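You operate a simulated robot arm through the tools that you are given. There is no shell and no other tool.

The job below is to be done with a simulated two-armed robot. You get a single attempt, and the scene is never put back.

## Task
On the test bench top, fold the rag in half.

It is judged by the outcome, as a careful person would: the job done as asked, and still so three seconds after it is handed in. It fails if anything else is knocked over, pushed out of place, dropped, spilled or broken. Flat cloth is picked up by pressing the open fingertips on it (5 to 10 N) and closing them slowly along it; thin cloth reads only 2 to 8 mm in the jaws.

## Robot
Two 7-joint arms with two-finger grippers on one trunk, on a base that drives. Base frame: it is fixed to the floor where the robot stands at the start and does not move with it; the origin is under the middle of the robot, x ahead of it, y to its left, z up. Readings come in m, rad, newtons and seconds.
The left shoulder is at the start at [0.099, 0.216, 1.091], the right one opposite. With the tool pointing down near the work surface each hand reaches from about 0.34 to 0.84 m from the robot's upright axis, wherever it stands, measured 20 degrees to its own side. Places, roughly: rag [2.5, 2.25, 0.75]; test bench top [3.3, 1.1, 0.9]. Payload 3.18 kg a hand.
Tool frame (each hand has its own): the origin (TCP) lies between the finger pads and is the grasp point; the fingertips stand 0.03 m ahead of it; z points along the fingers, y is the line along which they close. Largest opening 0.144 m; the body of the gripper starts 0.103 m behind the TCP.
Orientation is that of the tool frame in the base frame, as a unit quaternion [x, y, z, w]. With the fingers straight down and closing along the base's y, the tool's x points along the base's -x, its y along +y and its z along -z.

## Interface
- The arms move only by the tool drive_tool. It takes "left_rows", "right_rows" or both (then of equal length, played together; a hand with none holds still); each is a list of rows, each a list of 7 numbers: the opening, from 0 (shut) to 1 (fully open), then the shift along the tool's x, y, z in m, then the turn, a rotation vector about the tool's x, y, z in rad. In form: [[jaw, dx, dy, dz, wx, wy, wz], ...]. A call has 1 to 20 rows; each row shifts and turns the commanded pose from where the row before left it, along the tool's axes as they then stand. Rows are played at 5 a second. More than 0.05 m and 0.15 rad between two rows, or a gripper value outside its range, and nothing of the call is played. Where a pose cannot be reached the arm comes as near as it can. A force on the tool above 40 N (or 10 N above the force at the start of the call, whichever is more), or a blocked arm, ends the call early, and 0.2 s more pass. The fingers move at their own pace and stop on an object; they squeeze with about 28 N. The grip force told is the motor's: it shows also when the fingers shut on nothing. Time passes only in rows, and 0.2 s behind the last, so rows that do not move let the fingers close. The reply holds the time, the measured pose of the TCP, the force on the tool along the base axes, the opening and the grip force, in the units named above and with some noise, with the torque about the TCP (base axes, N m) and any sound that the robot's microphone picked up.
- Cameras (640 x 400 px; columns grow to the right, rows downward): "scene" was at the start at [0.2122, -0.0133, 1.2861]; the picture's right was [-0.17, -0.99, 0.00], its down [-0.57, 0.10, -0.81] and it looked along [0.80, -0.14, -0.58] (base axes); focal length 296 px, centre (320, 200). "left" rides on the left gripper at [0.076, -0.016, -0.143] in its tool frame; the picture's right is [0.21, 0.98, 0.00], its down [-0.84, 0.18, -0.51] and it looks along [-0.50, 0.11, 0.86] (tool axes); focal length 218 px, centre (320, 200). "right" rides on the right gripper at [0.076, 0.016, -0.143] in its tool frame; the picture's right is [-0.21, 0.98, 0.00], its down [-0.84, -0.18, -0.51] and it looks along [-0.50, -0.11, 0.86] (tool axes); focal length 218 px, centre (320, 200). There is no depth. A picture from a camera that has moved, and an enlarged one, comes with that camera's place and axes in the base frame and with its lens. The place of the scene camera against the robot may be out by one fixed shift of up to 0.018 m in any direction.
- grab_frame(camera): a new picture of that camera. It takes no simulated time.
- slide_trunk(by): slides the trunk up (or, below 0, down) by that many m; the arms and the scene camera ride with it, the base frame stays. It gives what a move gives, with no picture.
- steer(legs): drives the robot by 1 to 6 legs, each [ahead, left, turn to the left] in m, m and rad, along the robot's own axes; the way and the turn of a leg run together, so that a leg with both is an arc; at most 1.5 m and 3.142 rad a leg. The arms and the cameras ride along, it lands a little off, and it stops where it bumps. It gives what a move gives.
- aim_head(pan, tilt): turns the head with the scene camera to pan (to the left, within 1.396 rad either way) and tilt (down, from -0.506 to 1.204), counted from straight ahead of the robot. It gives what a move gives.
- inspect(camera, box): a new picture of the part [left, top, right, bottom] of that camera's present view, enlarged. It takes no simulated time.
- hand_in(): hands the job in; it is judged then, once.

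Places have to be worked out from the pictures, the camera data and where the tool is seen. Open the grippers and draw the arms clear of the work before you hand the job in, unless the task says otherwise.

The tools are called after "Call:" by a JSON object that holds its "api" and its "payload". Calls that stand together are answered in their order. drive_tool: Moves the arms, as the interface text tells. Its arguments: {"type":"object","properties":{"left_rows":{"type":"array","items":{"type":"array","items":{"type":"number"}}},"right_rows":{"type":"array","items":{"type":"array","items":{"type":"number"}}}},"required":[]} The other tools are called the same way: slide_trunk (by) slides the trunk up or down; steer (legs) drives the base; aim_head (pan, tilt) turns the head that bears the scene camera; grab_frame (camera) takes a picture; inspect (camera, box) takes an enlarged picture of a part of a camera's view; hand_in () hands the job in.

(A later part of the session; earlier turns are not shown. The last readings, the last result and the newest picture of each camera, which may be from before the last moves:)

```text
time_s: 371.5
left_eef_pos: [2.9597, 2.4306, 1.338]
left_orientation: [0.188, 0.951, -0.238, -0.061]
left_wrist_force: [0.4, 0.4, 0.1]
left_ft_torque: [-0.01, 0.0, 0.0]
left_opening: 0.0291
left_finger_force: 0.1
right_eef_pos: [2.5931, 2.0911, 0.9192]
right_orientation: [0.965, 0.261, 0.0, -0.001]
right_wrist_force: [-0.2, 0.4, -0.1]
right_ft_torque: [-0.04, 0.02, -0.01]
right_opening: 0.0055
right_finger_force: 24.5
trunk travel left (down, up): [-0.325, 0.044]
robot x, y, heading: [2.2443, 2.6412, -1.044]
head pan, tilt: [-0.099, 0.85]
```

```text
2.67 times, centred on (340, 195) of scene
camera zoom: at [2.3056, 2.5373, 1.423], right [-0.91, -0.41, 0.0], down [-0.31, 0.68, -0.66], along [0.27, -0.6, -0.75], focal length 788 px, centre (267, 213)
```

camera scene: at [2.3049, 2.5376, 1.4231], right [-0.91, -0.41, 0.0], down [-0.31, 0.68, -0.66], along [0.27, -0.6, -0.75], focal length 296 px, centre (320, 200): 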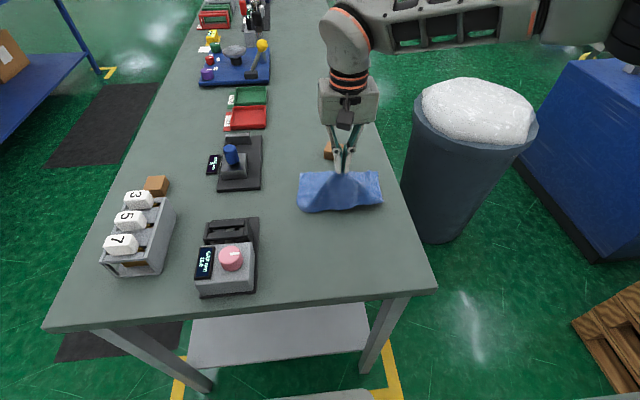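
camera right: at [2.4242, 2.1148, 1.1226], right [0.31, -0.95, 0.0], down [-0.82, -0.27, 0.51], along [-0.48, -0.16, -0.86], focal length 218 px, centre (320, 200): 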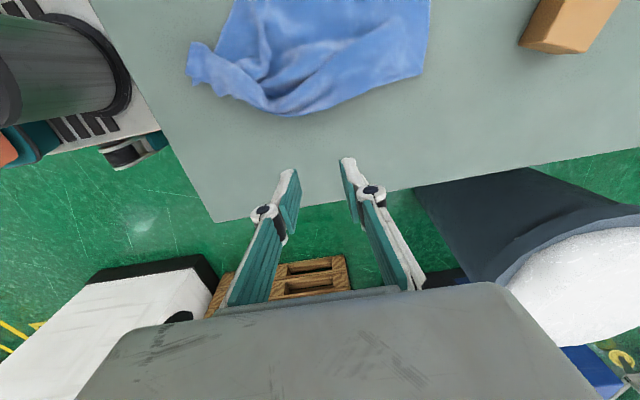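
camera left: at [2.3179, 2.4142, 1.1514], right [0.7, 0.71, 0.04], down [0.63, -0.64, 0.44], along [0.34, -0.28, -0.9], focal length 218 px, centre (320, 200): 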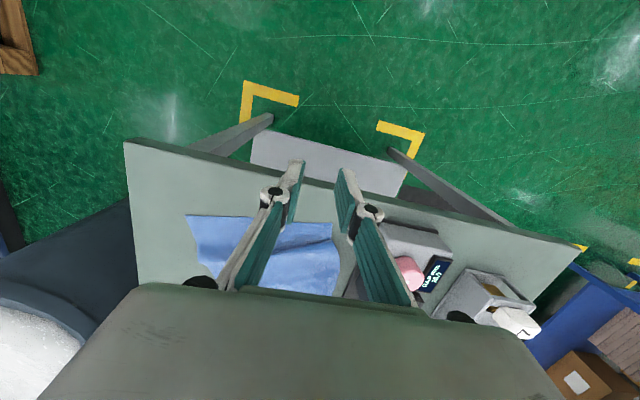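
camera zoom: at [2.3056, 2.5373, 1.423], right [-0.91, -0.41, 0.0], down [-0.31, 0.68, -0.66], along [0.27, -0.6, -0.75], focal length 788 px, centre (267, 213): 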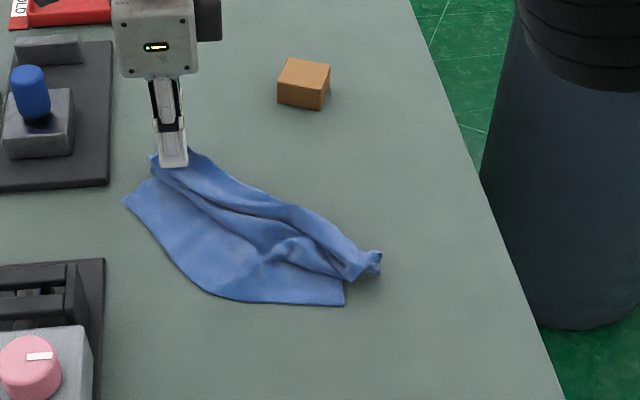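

One-handed corrections keep dragging the light rag about; two hands are needed for a clean fold. I release here and will try to unwind the left arm in free space: stretch it out straight and roll the hand about the arm axis. First I release and back away.

Call:
{"api": "drive_tool", "payload": {"right_rows": [[0, 0, 0, 0.02, 0, 0, 0], [0.05, 0, 0, 0.003, 0, 0, 0], [0.15, 0, 0, 0, 0, 0, 0], [0.25, 0, 0, -0.01, 0, 0, 0], [0.25, 0, 0, -0.04, 0, 0, 0], [0.25, 0, 0, -0.045, 0, 0, 0], [0.25, -0.04, 0, -0.02, 0, 0, 0], [0.25, -0.045, 0, 0, 0, 0, 0], [0.25, -0.045, 0, 0, 0, 0, 0]]}}

Call:
{"api": "steer", "payload": {"legs": [[-0.7, 0, 0]]}}

Call:
{"api": "aim_head", "payload": {"pan": 0.6, "tilt": 0.3}}

Call:
{"api": "grab_frame", "payload": {"camera": "scene"}}

```text
time_s: 373.5
left_eef_pos: [2.958, 2.429, 1.3394]
left_orientation: [0.188, 0.951, -0.239, -0.06]
left_wrist_force: [-0.8, -0.2, 0.0]
left_ft_torque: [0.03, -0.07, 0.03]
left_opening: 0.0287
left_finger_force: 0.2
right_eef_pos: [2.4762, 2.0215, 1.0084]
right_orientation: [0.965, 0.261, 0.001, 0.0]
right_wrist_force: [0.1, 0.5, -0.2]
right_ft_torque: [0.03, -0.02, -0.01]
right_opening: 0.0358
right_finger_force: 0.0
trunk travel left (down, up): [-0.325, 0.044]
robot x, y, heading: [2.2471, 2.6381, -1.05]
head pan, tilt: [-0.099, 0.85]
```

```text
time_s: 377.3
left_eef_pos: [2.614, 3.0207, 1.338]
left_orientation: [0.194, 0.95, -0.238, -0.063]
left_wrist_force: [-0.4, -0.8, 1.2]
left_ft_torque: [-0.01, -0.02, 0.01]
left_opening: 0.0287
left_finger_force: 0.0
right_eef_pos: [2.1287, 2.6204, 1.0109]
right_orientation: [0.967, 0.255, 0.0, -0.001]
right_wrist_force: [-0.6, -0.1, 0.2]
right_ft_torque: [0.01, -0.04, 0.0]
right_opening: 0.0358
right_finger_force: 0.0
trunk travel left (down, up): [-0.325, 0.044]
robot x, y, heading: [1.9084, 3.244, -1.058]
head pan, tilt: [-0.099, 0.85]
```

```text
time_s: 378.4
left_eef_pos: [2.6155, 3.0205, 1.3385]
left_orientation: [0.194, 0.949, -0.239, -0.064]
left_wrist_force: [0.2, -0.5, 0.5]
left_ft_torque: [-0.01, -0.01, 0.01]
left_opening: 0.0289
left_finger_force: 0.0
right_eef_pos: [2.1284, 2.6213, 1.0083]
right_orientation: [0.967, 0.255, 0.0, 0.0]
right_wrist_force: [1.2, 0.5, 0.3]
right_ft_torque: [-0.02, 0.0, 0.03]
right_opening: 0.036
right_finger_force: 0.1
trunk travel left (down, up): [-0.325, 0.044]
robot x, y, heading: [1.9028, 3.2412, -1.062]
head pan, tilt: [0.6, 0.3]
```

```text
taken
camera scene: at [2.0147, 3.1675, 1.4714], right [-0.44, -0.9, 0.0], down [-0.27, 0.13, -0.96], along [0.86, -0.42, -0.3], focal length 296 px, centre (320, 200)
```

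scene: 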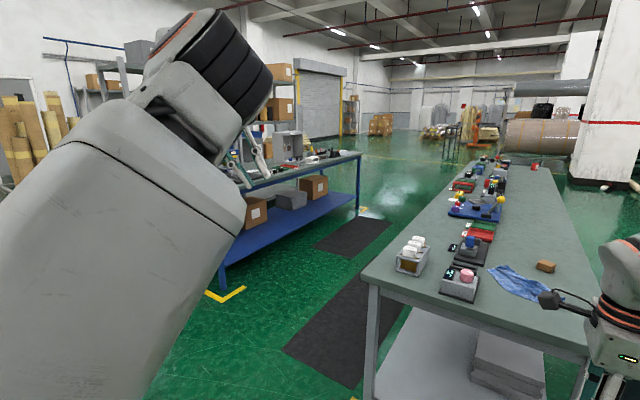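

I try to bring the left hand in line with its stretched arm: pitch the fingers forward/outward about the wrist in small steps.

Call:
{"api": "drive_tool", "payload": {"left_rows": [[0.2, -0.02, 0, 0, 0, -0.1, 0], [0.2, -0.02, 0, 0, 0, -0.1, 0], [0.2, -0.02, 0, 0, 0, -0.1, 0], [0.2, -0.02, 0, 0, 0, -0.1, 0]]}}

Call:
{"api": "grab_frame", "payload": {"camera": "scene"}}

```text
time_s: 379.4
left_eef_pos: [2.6917, 2.9902, 1.3317]
left_orientation: [0.141, 0.939, -0.296, 0.102]
left_wrist_force: [0.2, 1.1, 0.8]
left_ft_torque: [0.01, 0.04, -0.01]
left_opening: 0.0288
left_finger_force: 0.2
right_eef_pos: [2.129, 2.6202, 1.0086]
right_orientation: [0.967, 0.256, 0.0, -0.001]
right_wrist_force: [-0.6, -0.1, 0.2]
right_ft_torque: [0.06, -0.05, -0.01]
right_opening: 0.036
right_finger_force: 0.0
trunk travel left (down, up): [-0.325, 0.044]
robot x, y, heading: [1.9053, 3.2421, -1.062]
head pan, tilt: [0.6, 0.3]
```

```text
taken
camera scene: at [2.0153, 3.1667, 1.4713], right [-0.44, -0.9, 0.0], down [-0.27, 0.13, -0.96], along [0.86, -0.42, -0.3], focal length 296 px, centre (320, 200)
```

scene: 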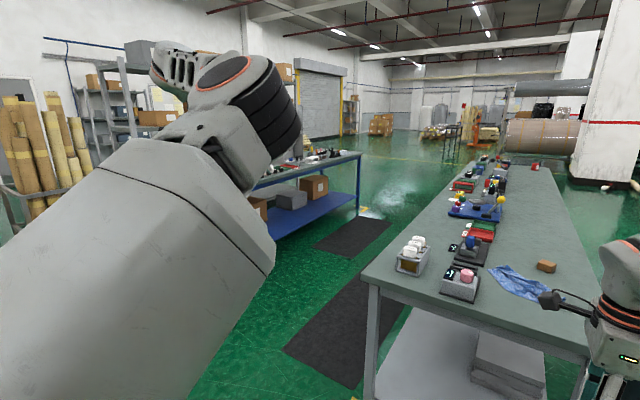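

That works. I continue pitching outward, stretching the arm a little.

Call:
{"api": "drive_tool", "payload": {"left_rows": [[0.2, -0.02, 0, 0.002, 0, -0.1, 0], [0.2, -0.02, 0, 0.002, 0, -0.1, 0], [0.2, -0.02, 0, 0.002, 0, -0.1, 0], [0.2, -0.02, 0, 0.002, 0, -0.1, 0], [0.2, -0.02, 0, 0.002, 0, -0.1, 0], [0.2, -0.02, 0, 0.002, 0, -0.1, 0]]}}

Call:
{"api": "grab_frame", "payload": {"camera": "scene"}}

```text
time_s: 379.9
left_eef_pos: [2.7162, 2.9654, 1.3114]
left_orientation: [0.118, 0.926, -0.334, 0.134]
left_wrist_force: [0.8, -0.1, -0.4]
left_ft_torque: [-0.05, -0.01, 0.04]
left_opening: 0.029
left_finger_force: 0.0
right_eef_pos: [2.1285, 2.6203, 1.0089]
right_orientation: [0.967, 0.255, 0.0, 0.0]
right_wrist_force: [-0.5, -0.1, -0.6]
right_ft_torque: [-0.01, 0.0, -0.02]
right_opening: 0.0359
right_finger_force: 0.0
trunk travel left (down, up): [-0.325, 0.044]
robot x, y, heading: [1.8995, 3.2396, -1.061]
head pan, tilt: [0.6, 0.3]
stopped in row 2 (left hand): the arm was blocked; the commanded pose is now the measured one
```

```text
taken
camera scene: at [2.0149, 3.1678, 1.4714], right [-0.44, -0.9, 0.0], down [-0.27, 0.13, -0.96], along [0.86, -0.42, -0.3], focal length 296 px, centre (320, 200)
```

scene: 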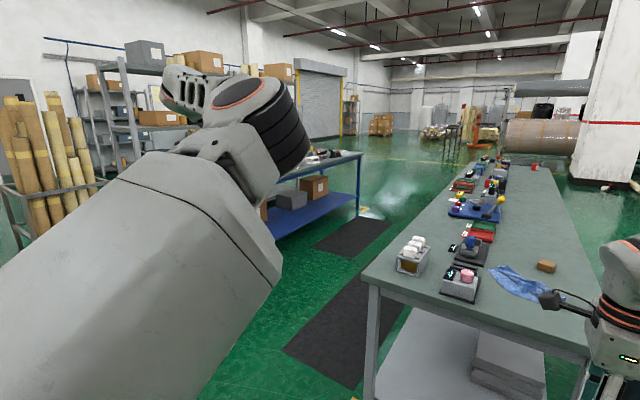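

Call:
{"api": "drive_tool", "payload": {"left_rows": [[0.2, 0, 0, 0, 0, 0, 0.1], [0.2, 0, 0, 0, 0, 0, 0.1], [0.2, 0, 0, 0, 0, 0, 0.1], [0.2, 0, 0, 0, 0, 0, 0.1], [0.2, 0, 0, 0, 0, 0, 0.1], [0.2, 0, 0, 0, 0, 0, 0.1]]}}

Call:
{"api": "grab_frame", "payload": {"camera": "scene"}}

```text
time_s: 381.4
left_eef_pos: [2.7152, 2.9642, 1.3058]
left_orientation: [0.382, 0.847, -0.297, 0.22]
left_wrist_force: [-0.4, 1.3, 0.4]
left_ft_torque: [-0.01, 0.0, 0.04]
left_opening: 0.0289
left_finger_force: 0.1
right_eef_pos: [2.1279, 2.6202, 1.0095]
right_orientation: [0.967, 0.255, -0.001, -0.001]
right_wrist_force: [0.0, 0.0, -0.5]
right_ft_torque: [0.04, 0.06, -0.01]
right_opening: 0.0359
right_finger_force: 0.1
trunk travel left (down, up): [-0.325, 0.044]
robot x, y, heading: [1.9061, 3.2401, -1.062]
head pan, tilt: [0.6, 0.3]
```

```text
taken
camera scene: at [2.0149, 3.1674, 1.4714], right [-0.44, -0.9, 0.0], down [-0.27, 0.13, -0.96], along [0.86, -0.42, -0.3], focal length 296 px, centre (320, 200)
```

scene: 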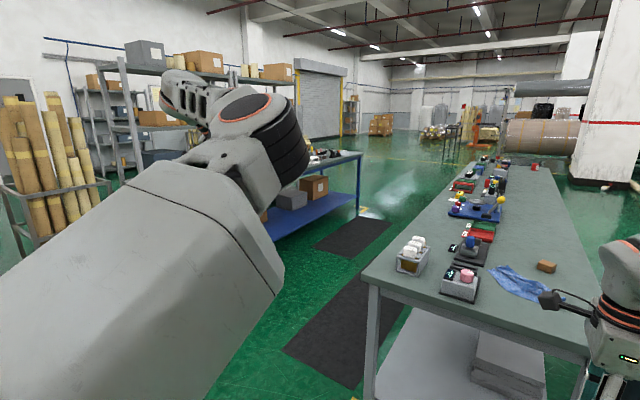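

Rolling that way moves freely. I try to pitch further outward from here.

Call:
{"api": "drive_tool", "payload": {"left_rows": [[0.2, 0, 0, 0, 0, 0, 0.1], [0.2, 0, 0, 0, 0, 0, 0.1], [0.2, 0, 0, 0, 0, 0, 0.1], [0.2, -0.015, 0, 0, 0, -0.08, 0], [0.2, -0.015, 0, 0, 0, -0.08, 0], [0.2, -0.015, 0, 0, 0, -0.08, 0], [0.2, -0.015, 0, 0, 0, -0.08, 0]]}}

Call:
{"api": "grab_frame", "payload": {"camera": "scene"}}

```text
time_s: 382.9
left_eef_pos: [2.7383, 2.9306, 1.3353]
left_orientation: [0.449, 0.735, -0.346, 0.373]
left_wrist_force: [0.3, -0.8, 0.7]
left_ft_torque: [-0.01, 0.02, 0.02]
left_opening: 0.0289
left_finger_force: 0.0
right_eef_pos: [2.129, 2.6218, 1.0094]
right_orientation: [0.967, 0.256, 0.0, 0.0]
right_wrist_force: [-0.2, 0.0, 0.1]
right_ft_torque: [-0.04, -0.01, -0.02]
right_opening: 0.0362
right_finger_force: 0.0
trunk travel left (down, up): [-0.325, 0.044]
robot x, y, heading: [1.9048, 3.2394, -1.061]
head pan, tilt: [0.6, 0.3]
```

```text
taken
camera scene: at [2.0148, 3.1675, 1.4714], right [-0.44, -0.9, 0.0], down [-0.27, 0.13, -0.96], along [0.86, -0.42, -0.3], focal length 296 px, centre (320, 200)
```

scene: 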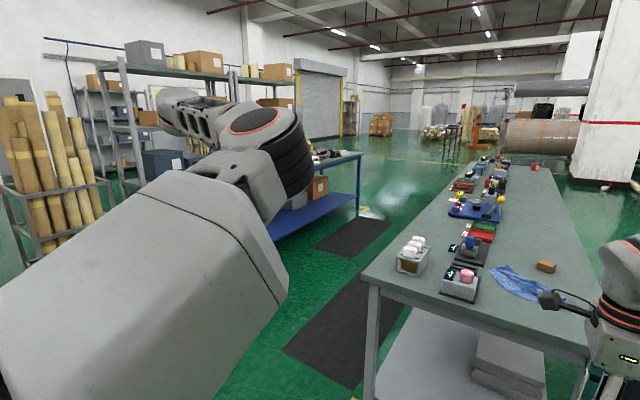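

Free motion now. I turn the hand toward the line of the arm (outward-left), pivoting about the wrist.

Call:
{"api": "drive_tool", "payload": {"left_rows": [[0.2, -0.0178, 0.0182, 0, -0.091, -0.089, 0], [0.2, -0.0178, 0.0182, 0, -0.091, -0.089, 0], [0.2, -0.0178, 0.0182, 0, -0.091, -0.089, 0], [0.2, -0.0178, 0.0182, 0, -0.091, -0.089, 0], [0.2, -0.0178, 0.0182, 0, -0.091, -0.089, 0]]}}

Call:
{"api": "grab_frame", "payload": {"camera": "scene"}}

```text
time_s: 383.4
left_eef_pos: [2.7506, 2.9032, 1.3128]
left_orientation: [0.398, 0.732, -0.384, 0.398]
left_wrist_force: [0.6, -0.8, -0.9]
left_ft_torque: [-0.02, -0.01, -0.01]
left_opening: 0.0288
left_finger_force: 0.0
right_eef_pos: [2.1287, 2.6194, 1.0086]
right_orientation: [0.967, 0.255, 0.0, -0.001]
right_wrist_force: [0.6, 0.7, 0.9]
right_ft_torque: [-0.02, 0.0, 0.05]
right_opening: 0.036
right_finger_force: 0.1
trunk travel left (down, up): [-0.325, 0.044]
robot x, y, heading: [1.9028, 3.2423, -1.059]
head pan, tilt: [0.6, 0.3]
stopped in row 2 (left hand): the arm was blocked; the commanded pose is now the measured one
```

```text
taken
camera scene: at [2.0153, 3.1672, 1.4713], right [-0.44, -0.9, 0.0], down [-0.27, 0.13, -0.96], along [0.86, -0.42, -0.3], focal length 296 px, centre (320, 200)
```

scene: 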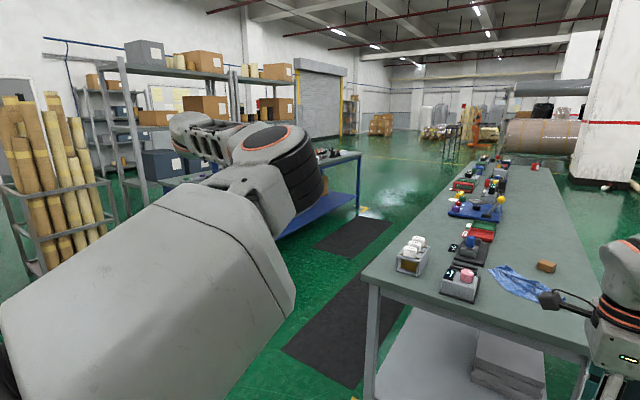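

Turning outward blocks, but forward pitch is fine. I now try moving the hand inward and slightly down with the fingers pointing forward.

Call:
{"api": "drive_tool", "payload": {"left_rows": [[0.2, 0.0081, -0.013, 0.0051, 0, 0, 0], [0.2, 0.0081, -0.013, 0.0051, 0, 0, 0], [0.2, 0.0081, -0.013, 0.0051, 0, 0, 0], [0.2, 0.0081, -0.013, 0.0051, 0, 0, 0], [0.2, 0.0081, -0.013, 0.0051, 0, 0, 0], [0.2, 0.0081, -0.013, 0.0051, 0, 0, 0], [0.2, 0.0081, -0.013, 0.0051, 0, 0, 0], [0.2, 0.0081, -0.013, 0.0051, 0, 0, 0]]}}

Call:
{"api": "grab_frame", "payload": {"camera": "scene"}}

```text
time_s: 384.6
left_eef_pos: [2.7301, 2.9159, 1.2166]
left_orientation: [0.317, 0.769, -0.423, 0.359]
left_wrist_force: [-0.6, 0.2, 0.0]
left_ft_torque: [0.02, -0.01, 0.01]
left_opening: 0.0291
left_finger_force: 0.1
right_eef_pos: [2.1291, 2.621, 1.009]
right_orientation: [0.967, 0.255, -0.001, -0.002]
right_wrist_force: [0.2, 0.1, -0.3]
right_ft_torque: [-0.01, -0.02, 0.0]
right_opening: 0.036
right_finger_force: 0.0
trunk travel left (down, up): [-0.325, 0.044]
robot x, y, heading: [1.9022, 3.243, -1.061]
head pan, tilt: [0.6, 0.3]
stopped in row 5 (left hand): the arm was blocked; the commanded pose is now the measured one
```

```text
taken
camera scene: at [2.0152, 3.1676, 1.4714], right [-0.44, -0.9, 0.0], down [-0.27, 0.13, -0.96], along [0.86, -0.42, -0.3], focal length 296 px, centre (320, 200)
```

scene: 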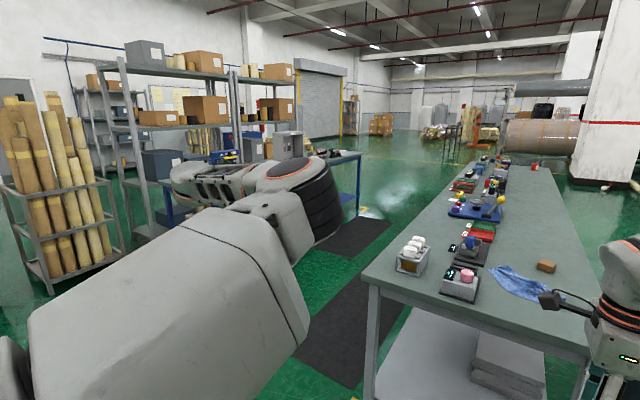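

Call:
{"api": "drive_tool", "payload": {"left_rows": [[0.2, 0, 0, 0, 0, 0, 0.1], [0.2, 0, 0, 0, 0, 0, 0.1], [0.2, 0, 0, 0, 0, 0, 0.1], [0.2, 0, 0, 0, 0, 0, 0.1], [0.2, 0, 0, 0, 0, 0, 0.08], [0.2, 0.0133, 0, 0.006, 0, 0, 0], [0.2, 0.0133, 0, 0.006, 0, 0, 0], [0.2, 0.0133, 0, 0.006, 0, 0, 0], [0.2, 0.0133, 0, 0.006, 0, 0, 0]]}}

Call:
{"api": "grab_frame", "payload": {"camera": "scene"}}

```text
time_s: 386.6
left_eef_pos: [2.7281, 2.9121, 1.1631]
left_orientation: [0.494, 0.669, -0.326, 0.451]
left_wrist_force: [-0.7, 0.5, -0.2]
left_ft_torque: [-0.03, 0.01, 0.01]
left_opening: 0.0289
left_finger_force: 0.1
right_eef_pos: [2.1282, 2.6199, 1.0087]
right_orientation: [0.967, 0.256, 0.0, -0.001]
right_wrist_force: [-0.2, -0.3, -0.6]
right_ft_torque: [-0.02, -0.03, -0.02]
right_opening: 0.036
right_finger_force: 0.2
trunk travel left (down, up): [-0.325, 0.044]
robot x, y, heading: [1.905, 3.2401, -1.057]
head pan, tilt: [0.6, 0.3]
```

```text
taken
camera scene: at [2.0149, 3.1676, 1.4714], right [-0.44, -0.9, 0.0], down [-0.27, 0.13, -0.96], along [0.86, -0.42, -0.3], focal length 296 px, centre (320, 200)
```

scene: 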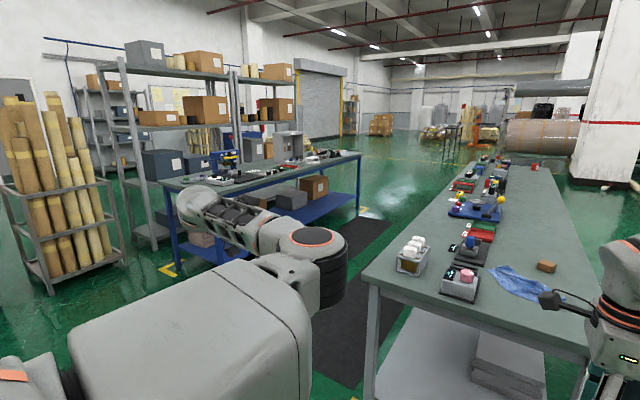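

The elbow keeps swinging down, as wanted. I continue down and inward.

Call:
{"api": "drive_tool", "payload": {"left_rows": [[0.2, 0.0101, -0.0118, 0.0068, 0, 0, 0.02], [0.2, 0.0101, -0.0118, 0.0068, 0, 0, 0.02], [0.2, 0.0101, -0.0118, 0.0068, 0, 0, 0.02], [0.2, 0.0101, -0.0118, 0.0068, 0, 0, 0.02], [0.2, 0.0101, -0.0118, 0.0068, 0, 0, 0.02], [0.2, 0.0101, -0.0118, 0.0068, 0, 0, 0.02], [0.2, 0.0101, -0.0118, 0.0068, 0, 0, 0.02], [0.2, 0.0101, -0.0118, 0.0068, 0, 0, 0.02]]}}

Call:
{"api": "grab_frame", "payload": {"camera": "scene"}}

```text
time_s: 388.1
left_eef_pos: [2.703, 2.8916, 1.1964]
left_orientation: [0.474, 0.61, -0.327, 0.545]
left_wrist_force: [-0.6, -0.6, 0.1]
left_ft_torque: [0.0, -0.03, 0.03]
left_opening: 0.0288
left_finger_force: 0.0
right_eef_pos: [2.1284, 2.6207, 1.0096]
right_orientation: [0.967, 0.255, -0.001, 0.0]
right_wrist_force: [-0.3, -0.9, 0.6]
right_ft_torque: [-0.02, 0.01, 0.0]
right_opening: 0.036
right_finger_force: 0.1
trunk travel left (down, up): [-0.325, 0.044]
robot x, y, heading: [1.9039, 3.2447, -1.06]
head pan, tilt: [0.6, 0.3]
stopped in row 7 (left hand): the arm was blocked; the commanded pose is now the measured one
```

```text
taken
camera scene: at [2.0139, 3.1679, 1.4716], right [-0.44, -0.9, 0.0], down [-0.26, 0.13, -0.96], along [0.86, -0.42, -0.29], focal length 296 px, centre (320, 200)
```

scene: 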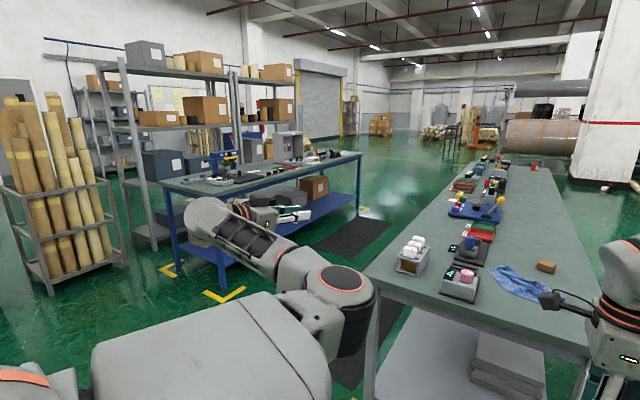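

Good: the elbow is going underneath. I go on inward with the fingers forward.

Call:
{"api": "drive_tool", "payload": {"left_rows": [[0.2, -0.0008, -0.0126, -0.0032, 0, 0, 0], [0.2, -0.0008, -0.0126, -0.0032, 0, 0, 0], [0.2, -0.0008, -0.0126, -0.0032, 0, 0, 0], [0.2, -0.0008, -0.0126, -0.0032, 0, 0, 0], [0.2, -0.0008, -0.0126, -0.0032, 0, 0, 0], [0.2, -0.0008, -0.0126, -0.0032, 0, 0, 0], [0.2, -0.0008, -0.0126, -0.0032, 0, 0, 0], [0.2, -0.0008, -0.0126, -0.0032, 0, 0, 0]]}}

Call:
{"api": "grab_frame", "payload": {"camera": "scene"}}

```text
time_s: 388.9
left_eef_pos: [2.684, 2.9047, 1.2859]
left_orientation: [0.424, 0.581, -0.354, 0.598]
left_wrist_force: [0.0, 0.6, -0.2]
left_ft_torque: [-0.03, -0.01, -0.02]
left_opening: 0.0286
left_finger_force: 0.0
right_eef_pos: [2.1294, 2.6219, 1.0091]
right_orientation: [0.967, 0.255, 0.0, -0.001]
right_wrist_force: [0.4, 0.7, 0.1]
right_ft_torque: [0.0, 0.0, -0.02]
right_opening: 0.0358
right_finger_force: 0.1
trunk travel left (down, up): [-0.325, 0.044]
robot x, y, heading: [1.9096, 3.2443, -1.059]
head pan, tilt: [0.6, 0.3]
stopped in row 3 (left hand): the arm was blocked; the commanded pose is now the measured one
```

```text
taken
camera scene: at [2.0151, 3.1683, 1.4715], right [-0.44, -0.9, 0.0], down [-0.27, 0.13, -0.96], along [0.86, -0.42, -0.3], focal length 296 px, centre (320, 200)
```

scene: 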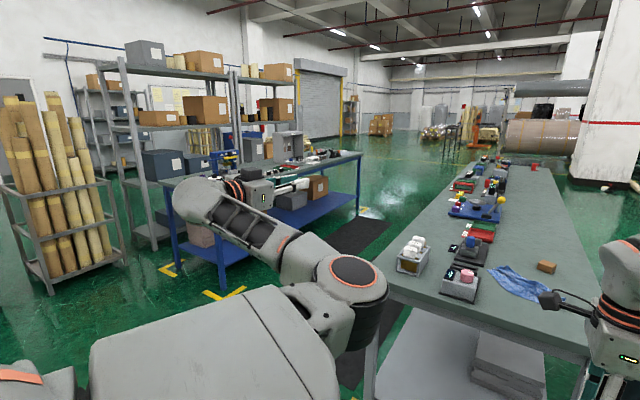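

Call:
{"api": "drive_tool", "payload": {"left_rows": [[0.2, -0.0091, -0.0117, -0.005, 0, 0, 0], [0.2, -0.0091, -0.0117, -0.005, 0, 0, 0], [0.2, -0.0091, -0.0117, -0.005, 0, 0, 0], [0.2, -0.0091, -0.0117, -0.005, 0, 0, 0], [0.2, -0.0091, -0.0117, -0.005, 0, 0, 0], [0.2, -0.0091, -0.0117, -0.005, 0, 0, 0], [0.2, -0.0091, -0.0117, -0.005, 0, 0, 0], [0.2, -0.0091, -0.0117, -0.005, 0, 0, 0]]}}

Call:
{"api": "grab_frame", "payload": {"camera": "scene"}}

```text
time_s: 389.9
left_eef_pos: [2.6767, 2.9485, 1.323]
left_orientation: [0.342, 0.602, -0.387, 0.609]
left_wrist_force: [-0.4, 1.0, -0.6]
left_ft_torque: [-0.02, 0.02, 0.03]
left_opening: 0.0289
left_finger_force: 0.1
right_eef_pos: [2.1281, 2.6208, 1.0086]
right_orientation: [0.967, 0.255, -0.001, -0.001]
right_wrist_force: [-0.9, 0.1, 0.0]
right_ft_torque: [0.0, -0.01, -0.01]
right_opening: 0.0363
right_finger_force: 0.1
trunk travel left (down, up): [-0.325, 0.044]
robot x, y, heading: [1.9032, 3.2428, -1.062]
head pan, tilt: [0.6, 0.3]
stopped in row 4 (left hand): the arm was blocked; the commanded pose is now the measured one
```

```text
taken
camera scene: at [2.015, 3.168, 1.4715], right [-0.44, -0.9, 0.0], down [-0.27, 0.13, -0.96], along [0.86, -0.42, -0.3], focal length 296 px, centre (320, 200)
```

scene: 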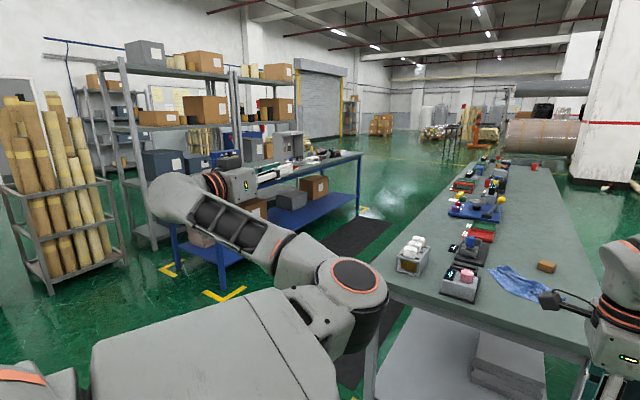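

Call:
{"api": "drive_tool", "payload": {"left_rows": [[0.2, 0, 0, 0, 0, 0, 0.12], [0.2, 0, 0, 0, 0, 0, 0.12], [0.2, 0, 0, 0, 0, 0, 0.12], [0.2, 0, 0, 0, 0, 0, 0.12], [0.2, 0, 0, 0, 0, 0, 0.12], [0.2, 0, 0, 0, 0, 0, 0.12], [0.2, 0, 0, 0, 0, 0, 0.12], [0.2, 0, 0, 0, 0, 0, 0.12]]}}

Call:
{"api": "grab_frame", "payload": {"camera": "scene"}}

```text
time_s: 391.7
left_eef_pos: [2.6718, 2.9441, 1.3176]
left_orientation: [0.587, 0.374, -0.066, 0.715]
left_wrist_force: [0.0, -0.5, -0.2]
left_ft_torque: [0.01, 0.0, 0.0]
left_opening: 0.0288
left_finger_force: 0.0
right_eef_pos: [2.1292, 2.6207, 1.0093]
right_orientation: [0.967, 0.256, 0.0, -0.001]
right_wrist_force: [-1.2, -0.2, 0.1]
right_ft_torque: [0.03, 0.05, 0.03]
right_opening: 0.0362
right_finger_force: 0.0
trunk travel left (down, up): [-0.325, 0.044]
robot x, y, heading: [1.9017, 3.2418, -1.062]
head pan, tilt: [0.6, 0.3]
```

```text
taken
camera scene: at [2.0152, 3.1681, 1.4715], right [-0.44, -0.9, 0.0], down [-0.27, 0.13, -0.96], along [0.86, -0.42, -0.3], focal length 296 px, centre (320, 200)
```

scene: 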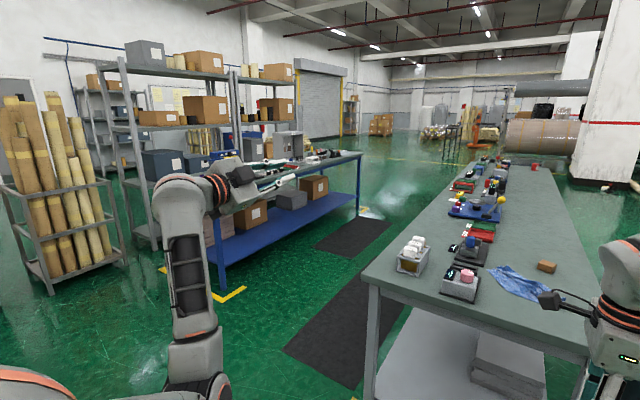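

Excellent – the rolling made the arm flip its elbow down, with the forearm now upright. I move the hand inward from here.

Call:
{"api": "drive_tool", "payload": {"left_rows": [[0.2, -0.0158, -0.0123, 0.0007, 0, 0, 0], [0.2, -0.0158, -0.0123, 0.0007, 0, 0, 0], [0.2, -0.0158, -0.0123, 0.0007, 0, 0, 0], [0.2, -0.0158, -0.0123, 0.0007, 0, 0, 0], [0.2, -0.0158, -0.0123, 0.0007, 0, 0, 0], [0.2, -0.0158, -0.0123, 0.0007, 0, 0, 0]]}}

Call:
{"api": "grab_frame", "payload": {"camera": "scene"}}

```text
time_s: 393.1
left_eef_pos: [2.5688, 2.8861, 1.319]
left_orientation: [0.585, 0.376, -0.064, 0.716]
left_wrist_force: [-0.2, -0.8, -1.4]
left_ft_torque: [-0.01, 0.03, -0.01]
left_opening: 0.0288
left_finger_force: 0.1
right_eef_pos: [2.1285, 2.6201, 1.0082]
right_orientation: [0.967, 0.256, 0.0, -0.001]
right_wrist_force: [0.6, 0.4, 0.7]
right_ft_torque: [0.0, 0.02, -0.02]
right_opening: 0.036
right_finger_force: 0.2
trunk travel left (down, up): [-0.325, 0.044]
robot x, y, heading: [1.9042, 3.2435, -1.06]
head pan, tilt: [0.6, 0.3]
```

```text
taken
camera scene: at [2.0146, 3.1675, 1.4715], right [-0.44, -0.9, 0.0], down [-0.26, 0.13, -0.96], along [0.86, -0.42, -0.3], focal length 296 px, centre (320, 200)
```

scene: 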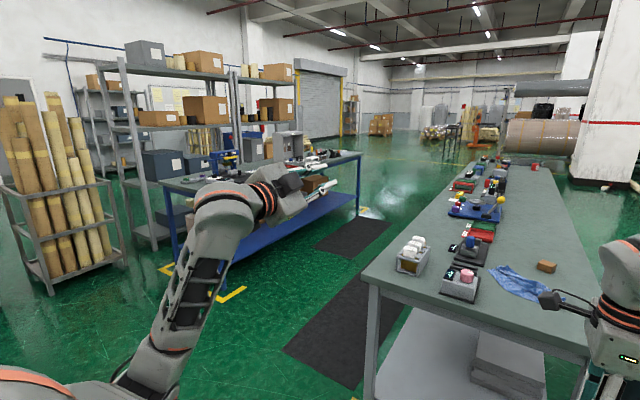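

It works: the elbow is out to the left and the hand comes inward normally. I continue inward and back a little.

Call:
{"api": "drive_tool", "payload": {"left_rows": [[0.2, -0.0126, -0.0098, -0.01, 0, 0, 0], [0.2, -0.0126, -0.0098, -0.01, 0, 0, 0], [0.2, -0.0126, -0.0098, -0.01, 0, 0, 0], [0.2, -0.0126, -0.0098, -0.01, 0, 0, 0], [0.2, -0.0126, -0.0098, -0.01, 0, 0, 0], [0.2, -0.0126, -0.0098, -0.01, 0, 0, 0], [0.2, -0.0126, -0.0098, -0.01, 0, 0, 0], [0.2, -0.0126, -0.0098, -0.01, 0, 0, 0]]}}

Call:
{"api": "grab_frame", "payload": {"camera": "scene"}}

```text
time_s: 394.9
left_eef_pos: [2.4273, 2.8817, 1.3213]
left_orientation: [0.585, 0.375, -0.064, 0.716]
left_wrist_force: [-0.2, 0.6, -0.6]
left_ft_torque: [-0.04, 0.01, -0.01]
left_opening: 0.0287
left_finger_force: 0.0
left hand out of reach, approached as far as the arm can: row 7, 8
right_eef_pos: [2.129, 2.6204, 1.009]
right_orientation: [0.967, 0.256, 0.0, -0.001]
right_wrist_force: [-0.4, 0.3, -0.2]
right_ft_torque: [0.01, 0.02, -0.03]
right_opening: 0.0358
right_finger_force: 0.1
trunk travel left (down, up): [-0.325, 0.044]
robot x, y, heading: [1.9039, 3.2449, -1.061]
head pan, tilt: [0.6, 0.3]
```

```text
taken
camera scene: at [2.0144, 3.1673, 1.4715], right [-0.44, -0.9, 0.0], down [-0.26, 0.13, -0.96], along [0.86, -0.42, -0.3], focal length 296 px, centre (320, 200)
```

scene: 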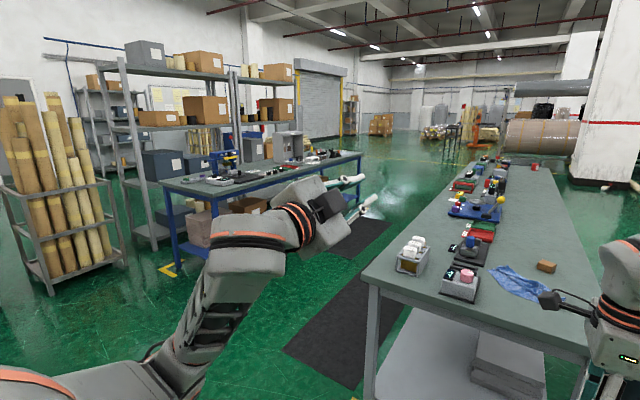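

The left hand is back in front at about (0.57, 0.28, 1.32) with the elbow outside. I roll it back level.

Call:
{"api": "drive_tool", "payload": {"left_rows": [[0.2, 0, 0, 0, 0, 0, -0.1], [0.2, 0, 0, 0, 0, 0, -0.1], [0.2, 0, 0, 0, 0, 0, -0.1], [0.2, 0, 0, 0, 0, 0, -0.1], [0.2, 0, 0, 0, 0, 0, -0.1], [0.2, 0, 0, 0, 0, 0, -0.1], [0.2, 0, 0, 0, 0, 0, -0.1], [0.2, 0, 0, 0, 0, 0, -0.1], [0.2, 0, 0, 0, 0, 0, -0.1]]}}

Call:
{"api": "grab_frame", "payload": {"camera": "scene"}}

```text
time_s: 396.9
left_eef_pos: [2.4278, 2.8802, 1.3195]
left_orientation: [0.364, 0.593, -0.37, 0.616]
left_wrist_force: [0.0, 0.2, -0.3]
left_ft_torque: [-0.03, 0.0, 0.01]
left_opening: 0.0287
left_finger_force: 0.0
right_eef_pos: [2.1282, 2.6214, 1.0083]
right_orientation: [0.967, 0.256, -0.001, -0.001]
right_wrist_force: [-0.4, 1.3, 0.3]
right_ft_torque: [-0.01, 0.0, 0.0]
right_opening: 0.0362
right_finger_force: 0.1
trunk travel left (down, up): [-0.325, 0.044]
robot x, y, heading: [1.9028, 3.2446, -1.058]
head pan, tilt: [0.6, 0.3]
```

```text
taken
camera scene: at [2.0145, 3.1675, 1.4715], right [-0.44, -0.9, 0.0], down [-0.26, 0.13, -0.96], along [0.86, -0.42, -0.3], focal length 296 px, centre (320, 200)
```

scene: 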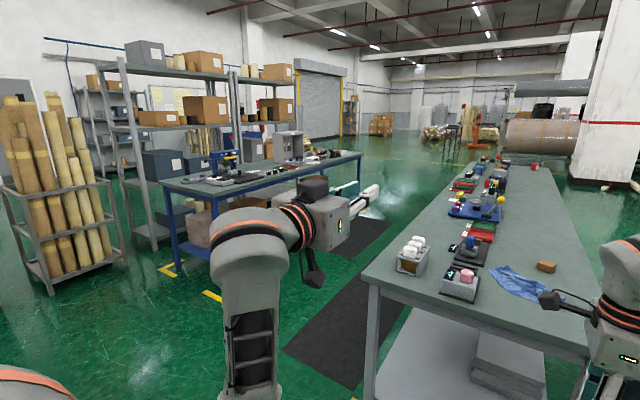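

Level again; the elbow is below. I move inward and down before pitching the fingers back to vertical.

Call:
{"api": "drive_tool", "payload": {"left_rows": [[0.2, 0.012, -0.02, -0.003, 0, 0, 0], [0.2, 0.012, -0.02, -0.003, 0, 0, 0], [0.2, 0.012, -0.02, -0.003, 0, 0, 0], [0.2, 0.012, -0.02, -0.003, 0, 0, 0], [0.2, 0.012, -0.02, -0.003, 0, 0, 0], [0.2, 0.012, -0.02, -0.003, 0, 0, 0]]}}

Call:
{"api": "grab_frame", "payload": {"camera": "scene"}}

```text
time_s: 398.3
left_eef_pos: [2.3172, 2.8312, 1.2465]
left_orientation: [0.364, 0.592, -0.369, 0.617]
left_wrist_force: [-0.1, 0.0, 0.7]
left_ft_torque: [-0.02, 0.0, 0.04]
left_opening: 0.0288
left_finger_force: 0.1
left hand out of reach, approached as far as the arm can: row 1, 2
right_eef_pos: [2.1286, 2.621, 1.0084]
right_orientation: [0.967, 0.256, 0.0, -0.001]
right_wrist_force: [0.3, -0.2, 0.2]
right_ft_torque: [0.0, -0.01, -0.02]
right_opening: 0.0358
right_finger_force: 0.1
trunk travel left (down, up): [-0.325, 0.044]
robot x, y, heading: [1.9022, 3.243, -1.065]
head pan, tilt: [0.6, 0.3]
```

```text
taken
camera scene: at [2.0143, 3.1677, 1.4715], right [-0.44, -0.9, 0.0], down [-0.26, 0.13, -0.96], along [0.86, -0.42, -0.3], focal length 296 px, centre (320, 200)
```

scene: 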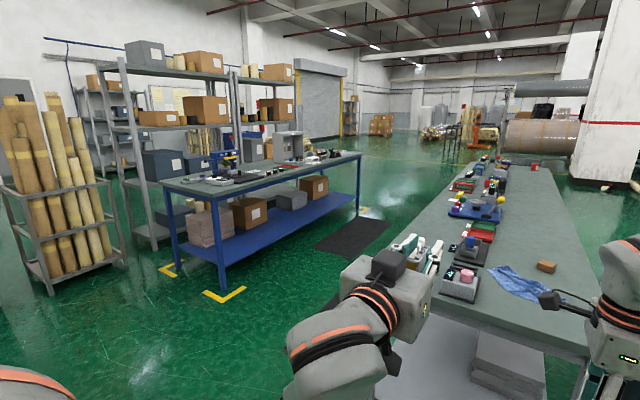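

I now pitch the left hand back toward fingers-down in steps and watch the elbow.

Call:
{"api": "drive_tool", "payload": {"left_rows": [[0.2, 0.011, 0, 0, 0, 0.1, 0], [0.2, 0.011, 0, 0, 0, 0.1, 0], [0.2, 0.011, 0, 0, 0, 0.1, 0], [0.2, 0.011, 0, 0, 0, 0.1, 0], [0.2, 0.011, 0, 0, 0, 0.1, 0], [0.2, 0.011, 0, 0, 0, 0.1, 0], [0.2, 0.011, 0, 0, 0, 0.1, 0]]}}

Call:
{"api": "grab_frame", "payload": {"camera": "scene"}}

```text
time_s: 399.0
left_eef_pos: [2.3628, 2.8484, 1.2017]
left_orientation: [0.422, 0.647, -0.245, 0.586]
left_wrist_force: [-0.5, 0.2, -0.3]
left_ft_torque: [-0.01, -0.03, 0.03]
left_opening: 0.029
left_finger_force: 0.1
right_eef_pos: [2.1282, 2.62, 1.0099]
right_orientation: [0.967, 0.256, 0.0, 0.0]
right_wrist_force: [0.1, 0.1, -0.3]
right_ft_torque: [0.0, -0.02, 0.0]
right_opening: 0.036
right_finger_force: 0.0
trunk travel left (down, up): [-0.325, 0.044]
robot x, y, heading: [1.9066, 3.2433, -1.06]
head pan, tilt: [0.6, 0.3]
stopped in row 3 (left hand): the arm was blocked; the commanded pose is now the measured one
```

```text
taken
camera scene: at [2.0148, 3.1677, 1.4715], right [-0.44, -0.9, 0.0], down [-0.26, 0.13, -0.96], along [0.86, -0.42, -0.3], focal length 296 px, centre (320, 200)
```

scene: 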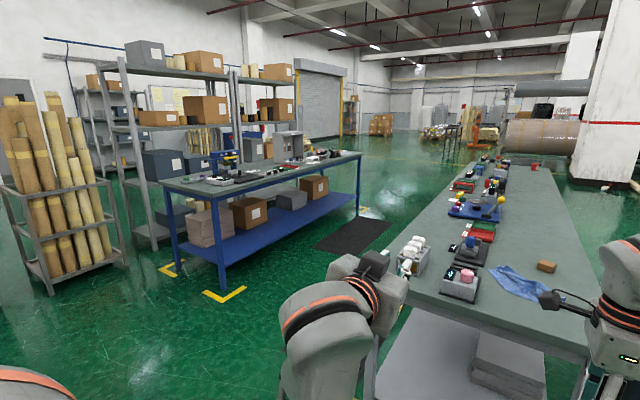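

The wrist limits that. Rolling the hand clockwise swings the elbow outward, so I roll it a quarter turn first and then pitch down with the camera outward (the orientation the left arm managed at the start).

Call:
{"api": "drive_tool", "payload": {"left_rows": [[0.2, 0, 0, 0, 0, 0, 0.12], [0.2, 0, 0, 0, 0, 0, 0.12], [0.2, 0, 0, 0, 0, 0, 0.12], [0.2, 0, 0, 0, 0, 0, 0.12], [0.2, 0, 0, 0, 0, 0, 0.12], [0.2, 0, 0, 0, 0, 0, 0.12], [0.2, 0, 0, 0, 0, 0, 0.12], [0.2, 0, 0, 0, 0, 0, 0.12], [0.2, 0, 0, 0, 0, 0, 0.12], [0.2, 0, 0, 0, 0, 0, 0.12], [0.2, 0, 0, 0, 0, 0, 0.12], [0.2, 0, 0, 0, 0, 0, 0.12]]}}

Call:
{"api": "grab_frame", "payload": {"camera": "scene"}}

```text
time_s: 401.6
left_eef_pos: [2.362, 2.8474, 1.1993]
left_orientation: [0.745, 0.206, 0.201, 0.602]
left_wrist_force: [-0.4, 0.2, 0.2]
left_ft_torque: [0.03, -0.02, -0.05]
left_opening: 0.0289
left_finger_force: 0.1
right_eef_pos: [2.1288, 2.6211, 1.0088]
right_orientation: [0.967, 0.255, 0.0, -0.001]
right_wrist_force: [0.5, 0.2, 0.4]
right_ft_torque: [0.0, 0.01, -0.01]
right_opening: 0.0358
right_finger_force: 0.0
trunk travel left (down, up): [-0.325, 0.044]
robot x, y, heading: [1.9027, 3.2445, -1.059]
head pan, tilt: [0.6, 0.3]
```

```text
taken
camera scene: at [2.0151, 3.1678, 1.4714], right [-0.44, -0.9, 0.0], down [-0.27, 0.13, -0.96], along [0.86, -0.42, -0.3], focal length 296 px, centre (320, 200)
```

scene: 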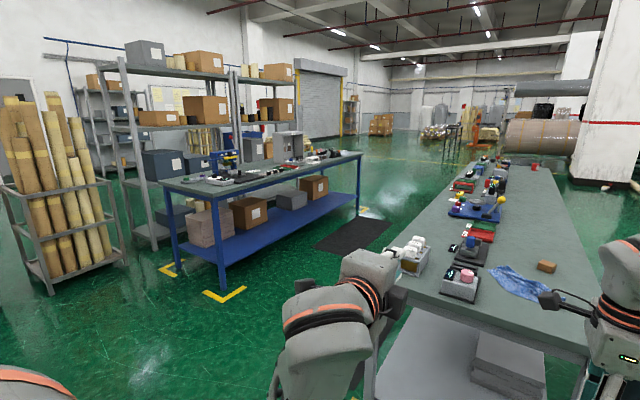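

Now I pitch down about the hand's own axis.

Call:
{"api": "drive_tool", "payload": {"left_rows": [[0.2, 0, -0.01, 0, 0.1, 0, 0], [0.2, 0, -0.01, 0, 0.1, 0, 0], [0.2, 0, -0.01, 0, 0.1, 0, 0], [0.2, 0, -0.01, 0, 0.1, 0, 0], [0.2, 0, -0.01, 0, 0.1, 0, 0], [0.2, 0, -0.01, 0, 0.1, 0, 0], [0.2, 0, -0.01, 0, 0.1, 0, 0]]}}

Call:
{"api": "grab_frame", "payload": {"camera": "scene"}}

```text
time_s: 402.7
left_eef_pos: [2.3988, 2.8821, 1.1538]
left_orientation: [0.845, 0.246, 0.221, 0.419]
left_wrist_force: [-0.2, 0.8, 0.4]
left_ft_torque: [0.0, -0.01, -0.02]
left_opening: 0.0286
left_finger_force: 0.0
right_eef_pos: [2.1291, 2.6213, 1.0087]
right_orientation: [0.967, 0.256, 0.0, -0.001]
right_wrist_force: [0.7, -0.6, -0.4]
right_ft_torque: [0.0, 0.04, -0.03]
right_opening: 0.0358
right_finger_force: 0.0
trunk travel left (down, up): [-0.325, 0.044]
robot x, y, heading: [1.903, 3.2406, -1.055]
head pan, tilt: [0.6, 0.3]
stopped in row 5 (left hand): the arm was blocked; the commanded pose is now the measured one
```

```text
taken
camera scene: at [2.0151, 3.1677, 1.4714], right [-0.44, -0.9, 0.0], down [-0.27, 0.13, -0.96], along [0.86, -0.42, -0.3], focal length 296 px, centre (320, 200)
```

scene: 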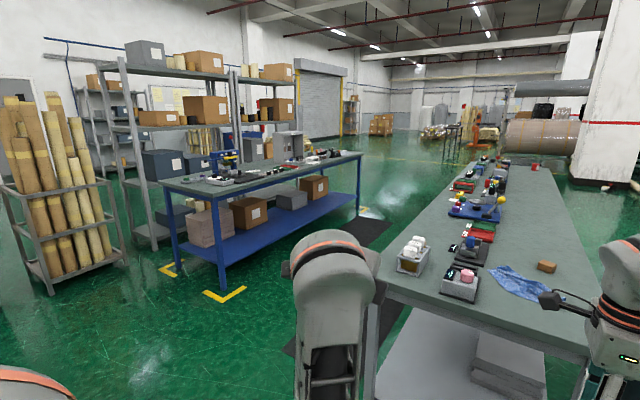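

Call:
{"api": "drive_tool", "payload": {"left_rows": [[0.2, -0.0191, -0.0005, -0.0066, 0, 0, 0], [0.2, -0.0191, -0.0005, -0.0066, 0, 0, 0], [0.2, -0.0191, -0.0005, -0.0066, 0, 0, 0], [0.2, -0.0191, -0.0005, -0.0066, 0, 0, 0], [0.2, -0.0191, -0.0005, -0.0066, 0, 0, 0], [0.2, -0.0191, -0.0005, -0.0066, 0, 0, 0], [0.2, -0.0191, -0.0005, -0.0066, 0, 0, 0], [0.2, -0.0191, -0.0005, -0.0066, 0, 0, 0]]}}

Call:
{"api": "grab_frame", "payload": {"camera": "scene"}}

```text
time_s: 403.6
left_eef_pos: [2.4069, 2.8845, 1.1517]
left_orientation: [0.824, 0.273, 0.295, 0.4]
left_wrist_force: [0.0, 0.1, -0.6]
left_ft_torque: [0.01, 0.03, 0.0]
left_opening: 0.029
left_finger_force: 0.0
right_eef_pos: [2.1292, 2.6223, 1.0084]
right_orientation: [0.967, 0.255, 0.0, -0.001]
right_wrist_force: [1.2, 0.9, 0.5]
right_ft_torque: [0.05, -0.03, -0.01]
right_opening: 0.036
right_finger_force: 0.1
trunk travel left (down, up): [-0.325, 0.044]
robot x, y, heading: [1.9032, 3.2452, -1.055]
head pan, tilt: [0.6, 0.3]
stopped in row 4 (left hand): the arm was blocked; the commanded pose is now the measured one
```

```text
taken
camera scene: at [2.0155, 3.1678, 1.4714], right [-0.44, -0.9, 0.0], down [-0.27, 0.13, -0.96], along [0.86, -0.42, -0.3], focal length 296 px, centre (320, 200)
```

scene: 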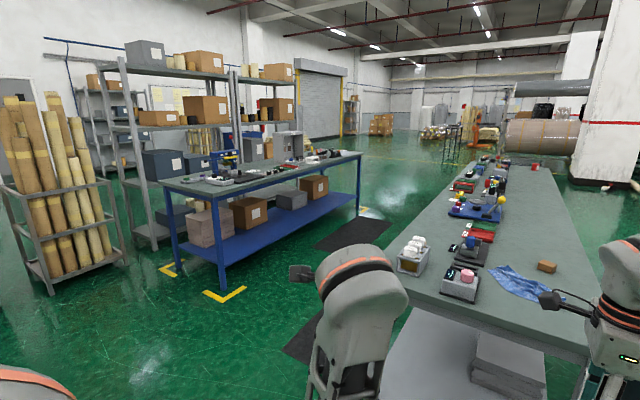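

Call:
{"api": "drive_tool", "payload": {"left_rows": [[0.2, 0, 0, 0, -0.082, -0.0745, 0], [0.2, 0, 0, 0, -0.082, -0.0745, 0], [0.2, 0, 0, 0, -0.082, -0.0745, 0], [0.2, 0, 0, 0, -0.082, -0.0745, 0], [0.2, 0, 0, 0, -0.082, -0.0745, 0]]}}

Call:
{"api": "grab_frame", "payload": {"camera": "scene"}}

```text
time_s: 404.8
left_eef_pos: [2.4085, 2.8724, 1.1502]
left_orientation: [0.766, 0.129, 0.183, 0.603]
left_wrist_force: [0.4, 0.3, -0.3]
left_ft_torque: [0.01, -0.02, -0.01]
left_opening: 0.0287
left_finger_force: 0.1
left hand out of reach, approached as far as the arm can: row 4, 5
right_eef_pos: [2.1289, 2.6217, 1.0097]
right_orientation: [0.967, 0.256, -0.001, -0.001]
right_wrist_force: [0.0, 0.6, 1.4]
right_ft_torque: [-0.07, 0.02, 0.0]
right_opening: 0.0361
right_finger_force: 0.1
trunk travel left (down, up): [-0.325, 0.044]
robot x, y, heading: [1.9057, 3.2424, -1.062]
head pan, tilt: [0.6, 0.3]
```

```text
taken
camera scene: at [2.0156, 3.1686, 1.4715], right [-0.44, -0.9, 0.0], down [-0.27, 0.13, -0.96], along [0.86, -0.42, -0.3], focal length 296 px, centre (320, 200)
```

scene: 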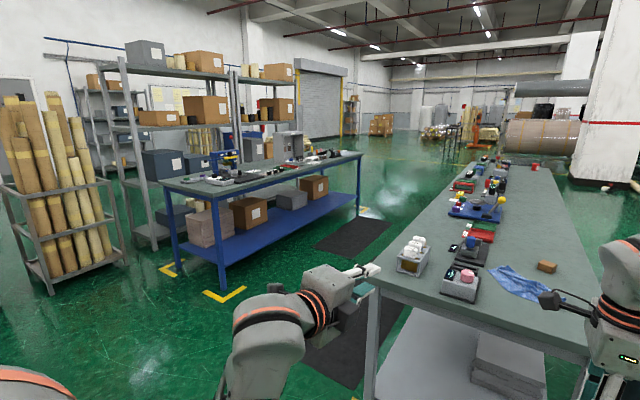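

Call:
{"api": "drive_tool", "payload": {"left_rows": [[0.2, -0.022, 0.0024, -0.0018, 0, 0, 0], [0.2, -0.022, 0.0024, -0.0018, 0, 0, 0], [0.2, -0.022, 0.0024, -0.0018, 0, 0, 0], [0.2, -0.022, 0.0024, -0.0018, 0, 0, 0], [0.2, -0.022, 0.0024, -0.0018, 0, 0, 0], [0.2, -0.022, 0.0024, -0.0018, 0, 0, 0], [0.2, -0.022, 0.0024, -0.0018, 0, 0, 0], [0.2, -0.022, 0.0024, -0.0018, 0, 0, 0]]}}

Call:
{"api": "aim_head", "payload": {"pan": 0.2, "tilt": 0.6}}

Call:
{"api": "grab_frame", "payload": {"camera": "scene"}}

```text
time_s: 406.6
left_eef_pos: [2.2484, 2.8073, 1.1494]
left_orientation: [0.766, 0.131, 0.189, 0.601]
left_wrist_force: [0.1, 0.3, -0.3]
left_ft_torque: [-0.01, 0.02, -0.02]
left_opening: 0.0287
left_finger_force: 0.1
right_eef_pos: [2.1293, 2.6207, 1.0089]
right_orientation: [0.967, 0.256, 0.0, -0.001]
right_wrist_force: [0.2, -0.3, 0.6]
right_ft_torque: [0.01, 0.0, 0.01]
right_opening: 0.0361
right_finger_force: 0.1
trunk travel left (down, up): [-0.325, 0.044]
robot x, y, heading: [1.9027, 3.2458, -1.053]
head pan, tilt: [0.6, 0.3]
```

```text
time_s: 407.4
left_eef_pos: [2.2453, 2.8076, 1.1486]
left_orientation: [0.767, 0.129, 0.187, 0.6]
left_wrist_force: [0.3, 0.3, 0.3]
left_ft_torque: [0.0, 0.01, -0.03]
left_opening: 0.0287
left_finger_force: 0.0
right_eef_pos: [2.1303, 2.6208, 1.0104]
right_orientation: [0.967, 0.256, 0.0, -0.001]
right_wrist_force: [-0.1, -0.3, -0.3]
right_ft_torque: [-0.03, -0.05, -0.03]
right_opening: 0.0359
right_finger_force: 0.0
trunk travel left (down, up): [-0.325, 0.044]
robot x, y, heading: [1.8993, 3.2445, -1.058]
head pan, tilt: [0.201, 0.6]
```

```text
taken
camera scene: at [1.9892, 3.1423, 1.444], right [-0.76, -0.65, 0.0], down [-0.37, 0.43, -0.83], along [0.54, -0.62, -0.56], focal length 296 px, centre (320, 200)
```

scene: 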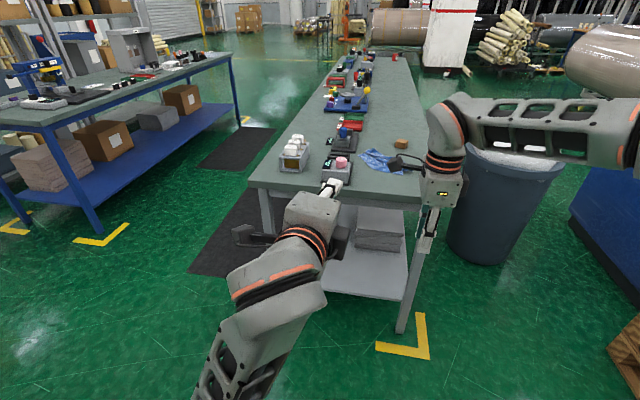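

The left arm is now in a natural posture: elbow low and outside, hand in front at (0.55,0.09). I pitch the hand down in steps.

Call:
{"api": "drive_tool", "payload": {"left_rows": [[0.2, 0, -0.008, 0, 0.1, 0, 0], [0.2, 0, -0.008, 0, 0.1, 0, 0], [0.2, 0, -0.008, 0, 0.1, 0, 0], [0.2, 0, -0.008, 0, 0.1, 0, 0], [0.2, 0, -0.008, 0, 0.1, 0, 0]]}}

Call:
{"api": "grab_frame", "payload": {"camera": "scene"}}

```text
time_s: 408.1
left_eef_pos: [2.2927, 2.8314, 1.0919]
left_orientation: [0.828, 0.115, 0.259, 0.483]
left_wrist_force: [0.8, 0.2, 0.3]
left_ft_torque: [0.04, -0.01, -0.01]
left_opening: 0.0288
left_finger_force: 0.0
right_eef_pos: [2.1295, 2.6212, 1.0094]
right_orientation: [0.967, 0.256, 0.0, -0.001]
right_wrist_force: [0.2, 0.1, 0.1]
right_ft_torque: [-0.01, 0.02, -0.01]
right_opening: 0.0359
right_finger_force: 0.0
trunk travel left (down, up): [-0.325, 0.044]
robot x, y, heading: [1.9048, 3.2455, -1.058]
head pan, tilt: [0.201, 0.6]
stopped in row 3 (left hand): the arm was blocked; the commanded pose is now the measured one
```

```text
taken
camera scene: at [1.9895, 3.1423, 1.4439], right [-0.76, -0.65, 0.0], down [-0.37, 0.43, -0.82], along [0.54, -0.62, -0.57], focal length 296 px, centre (320, 200)
```

scene: 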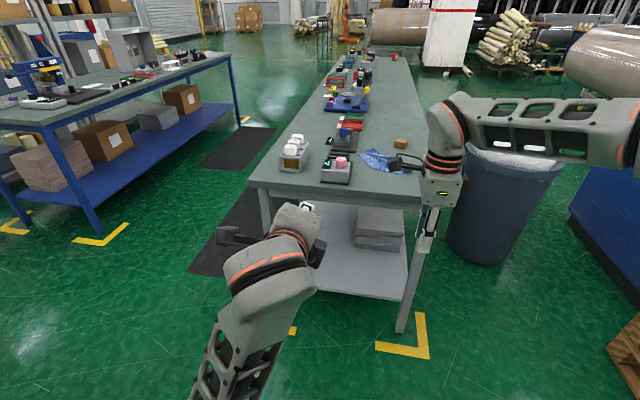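

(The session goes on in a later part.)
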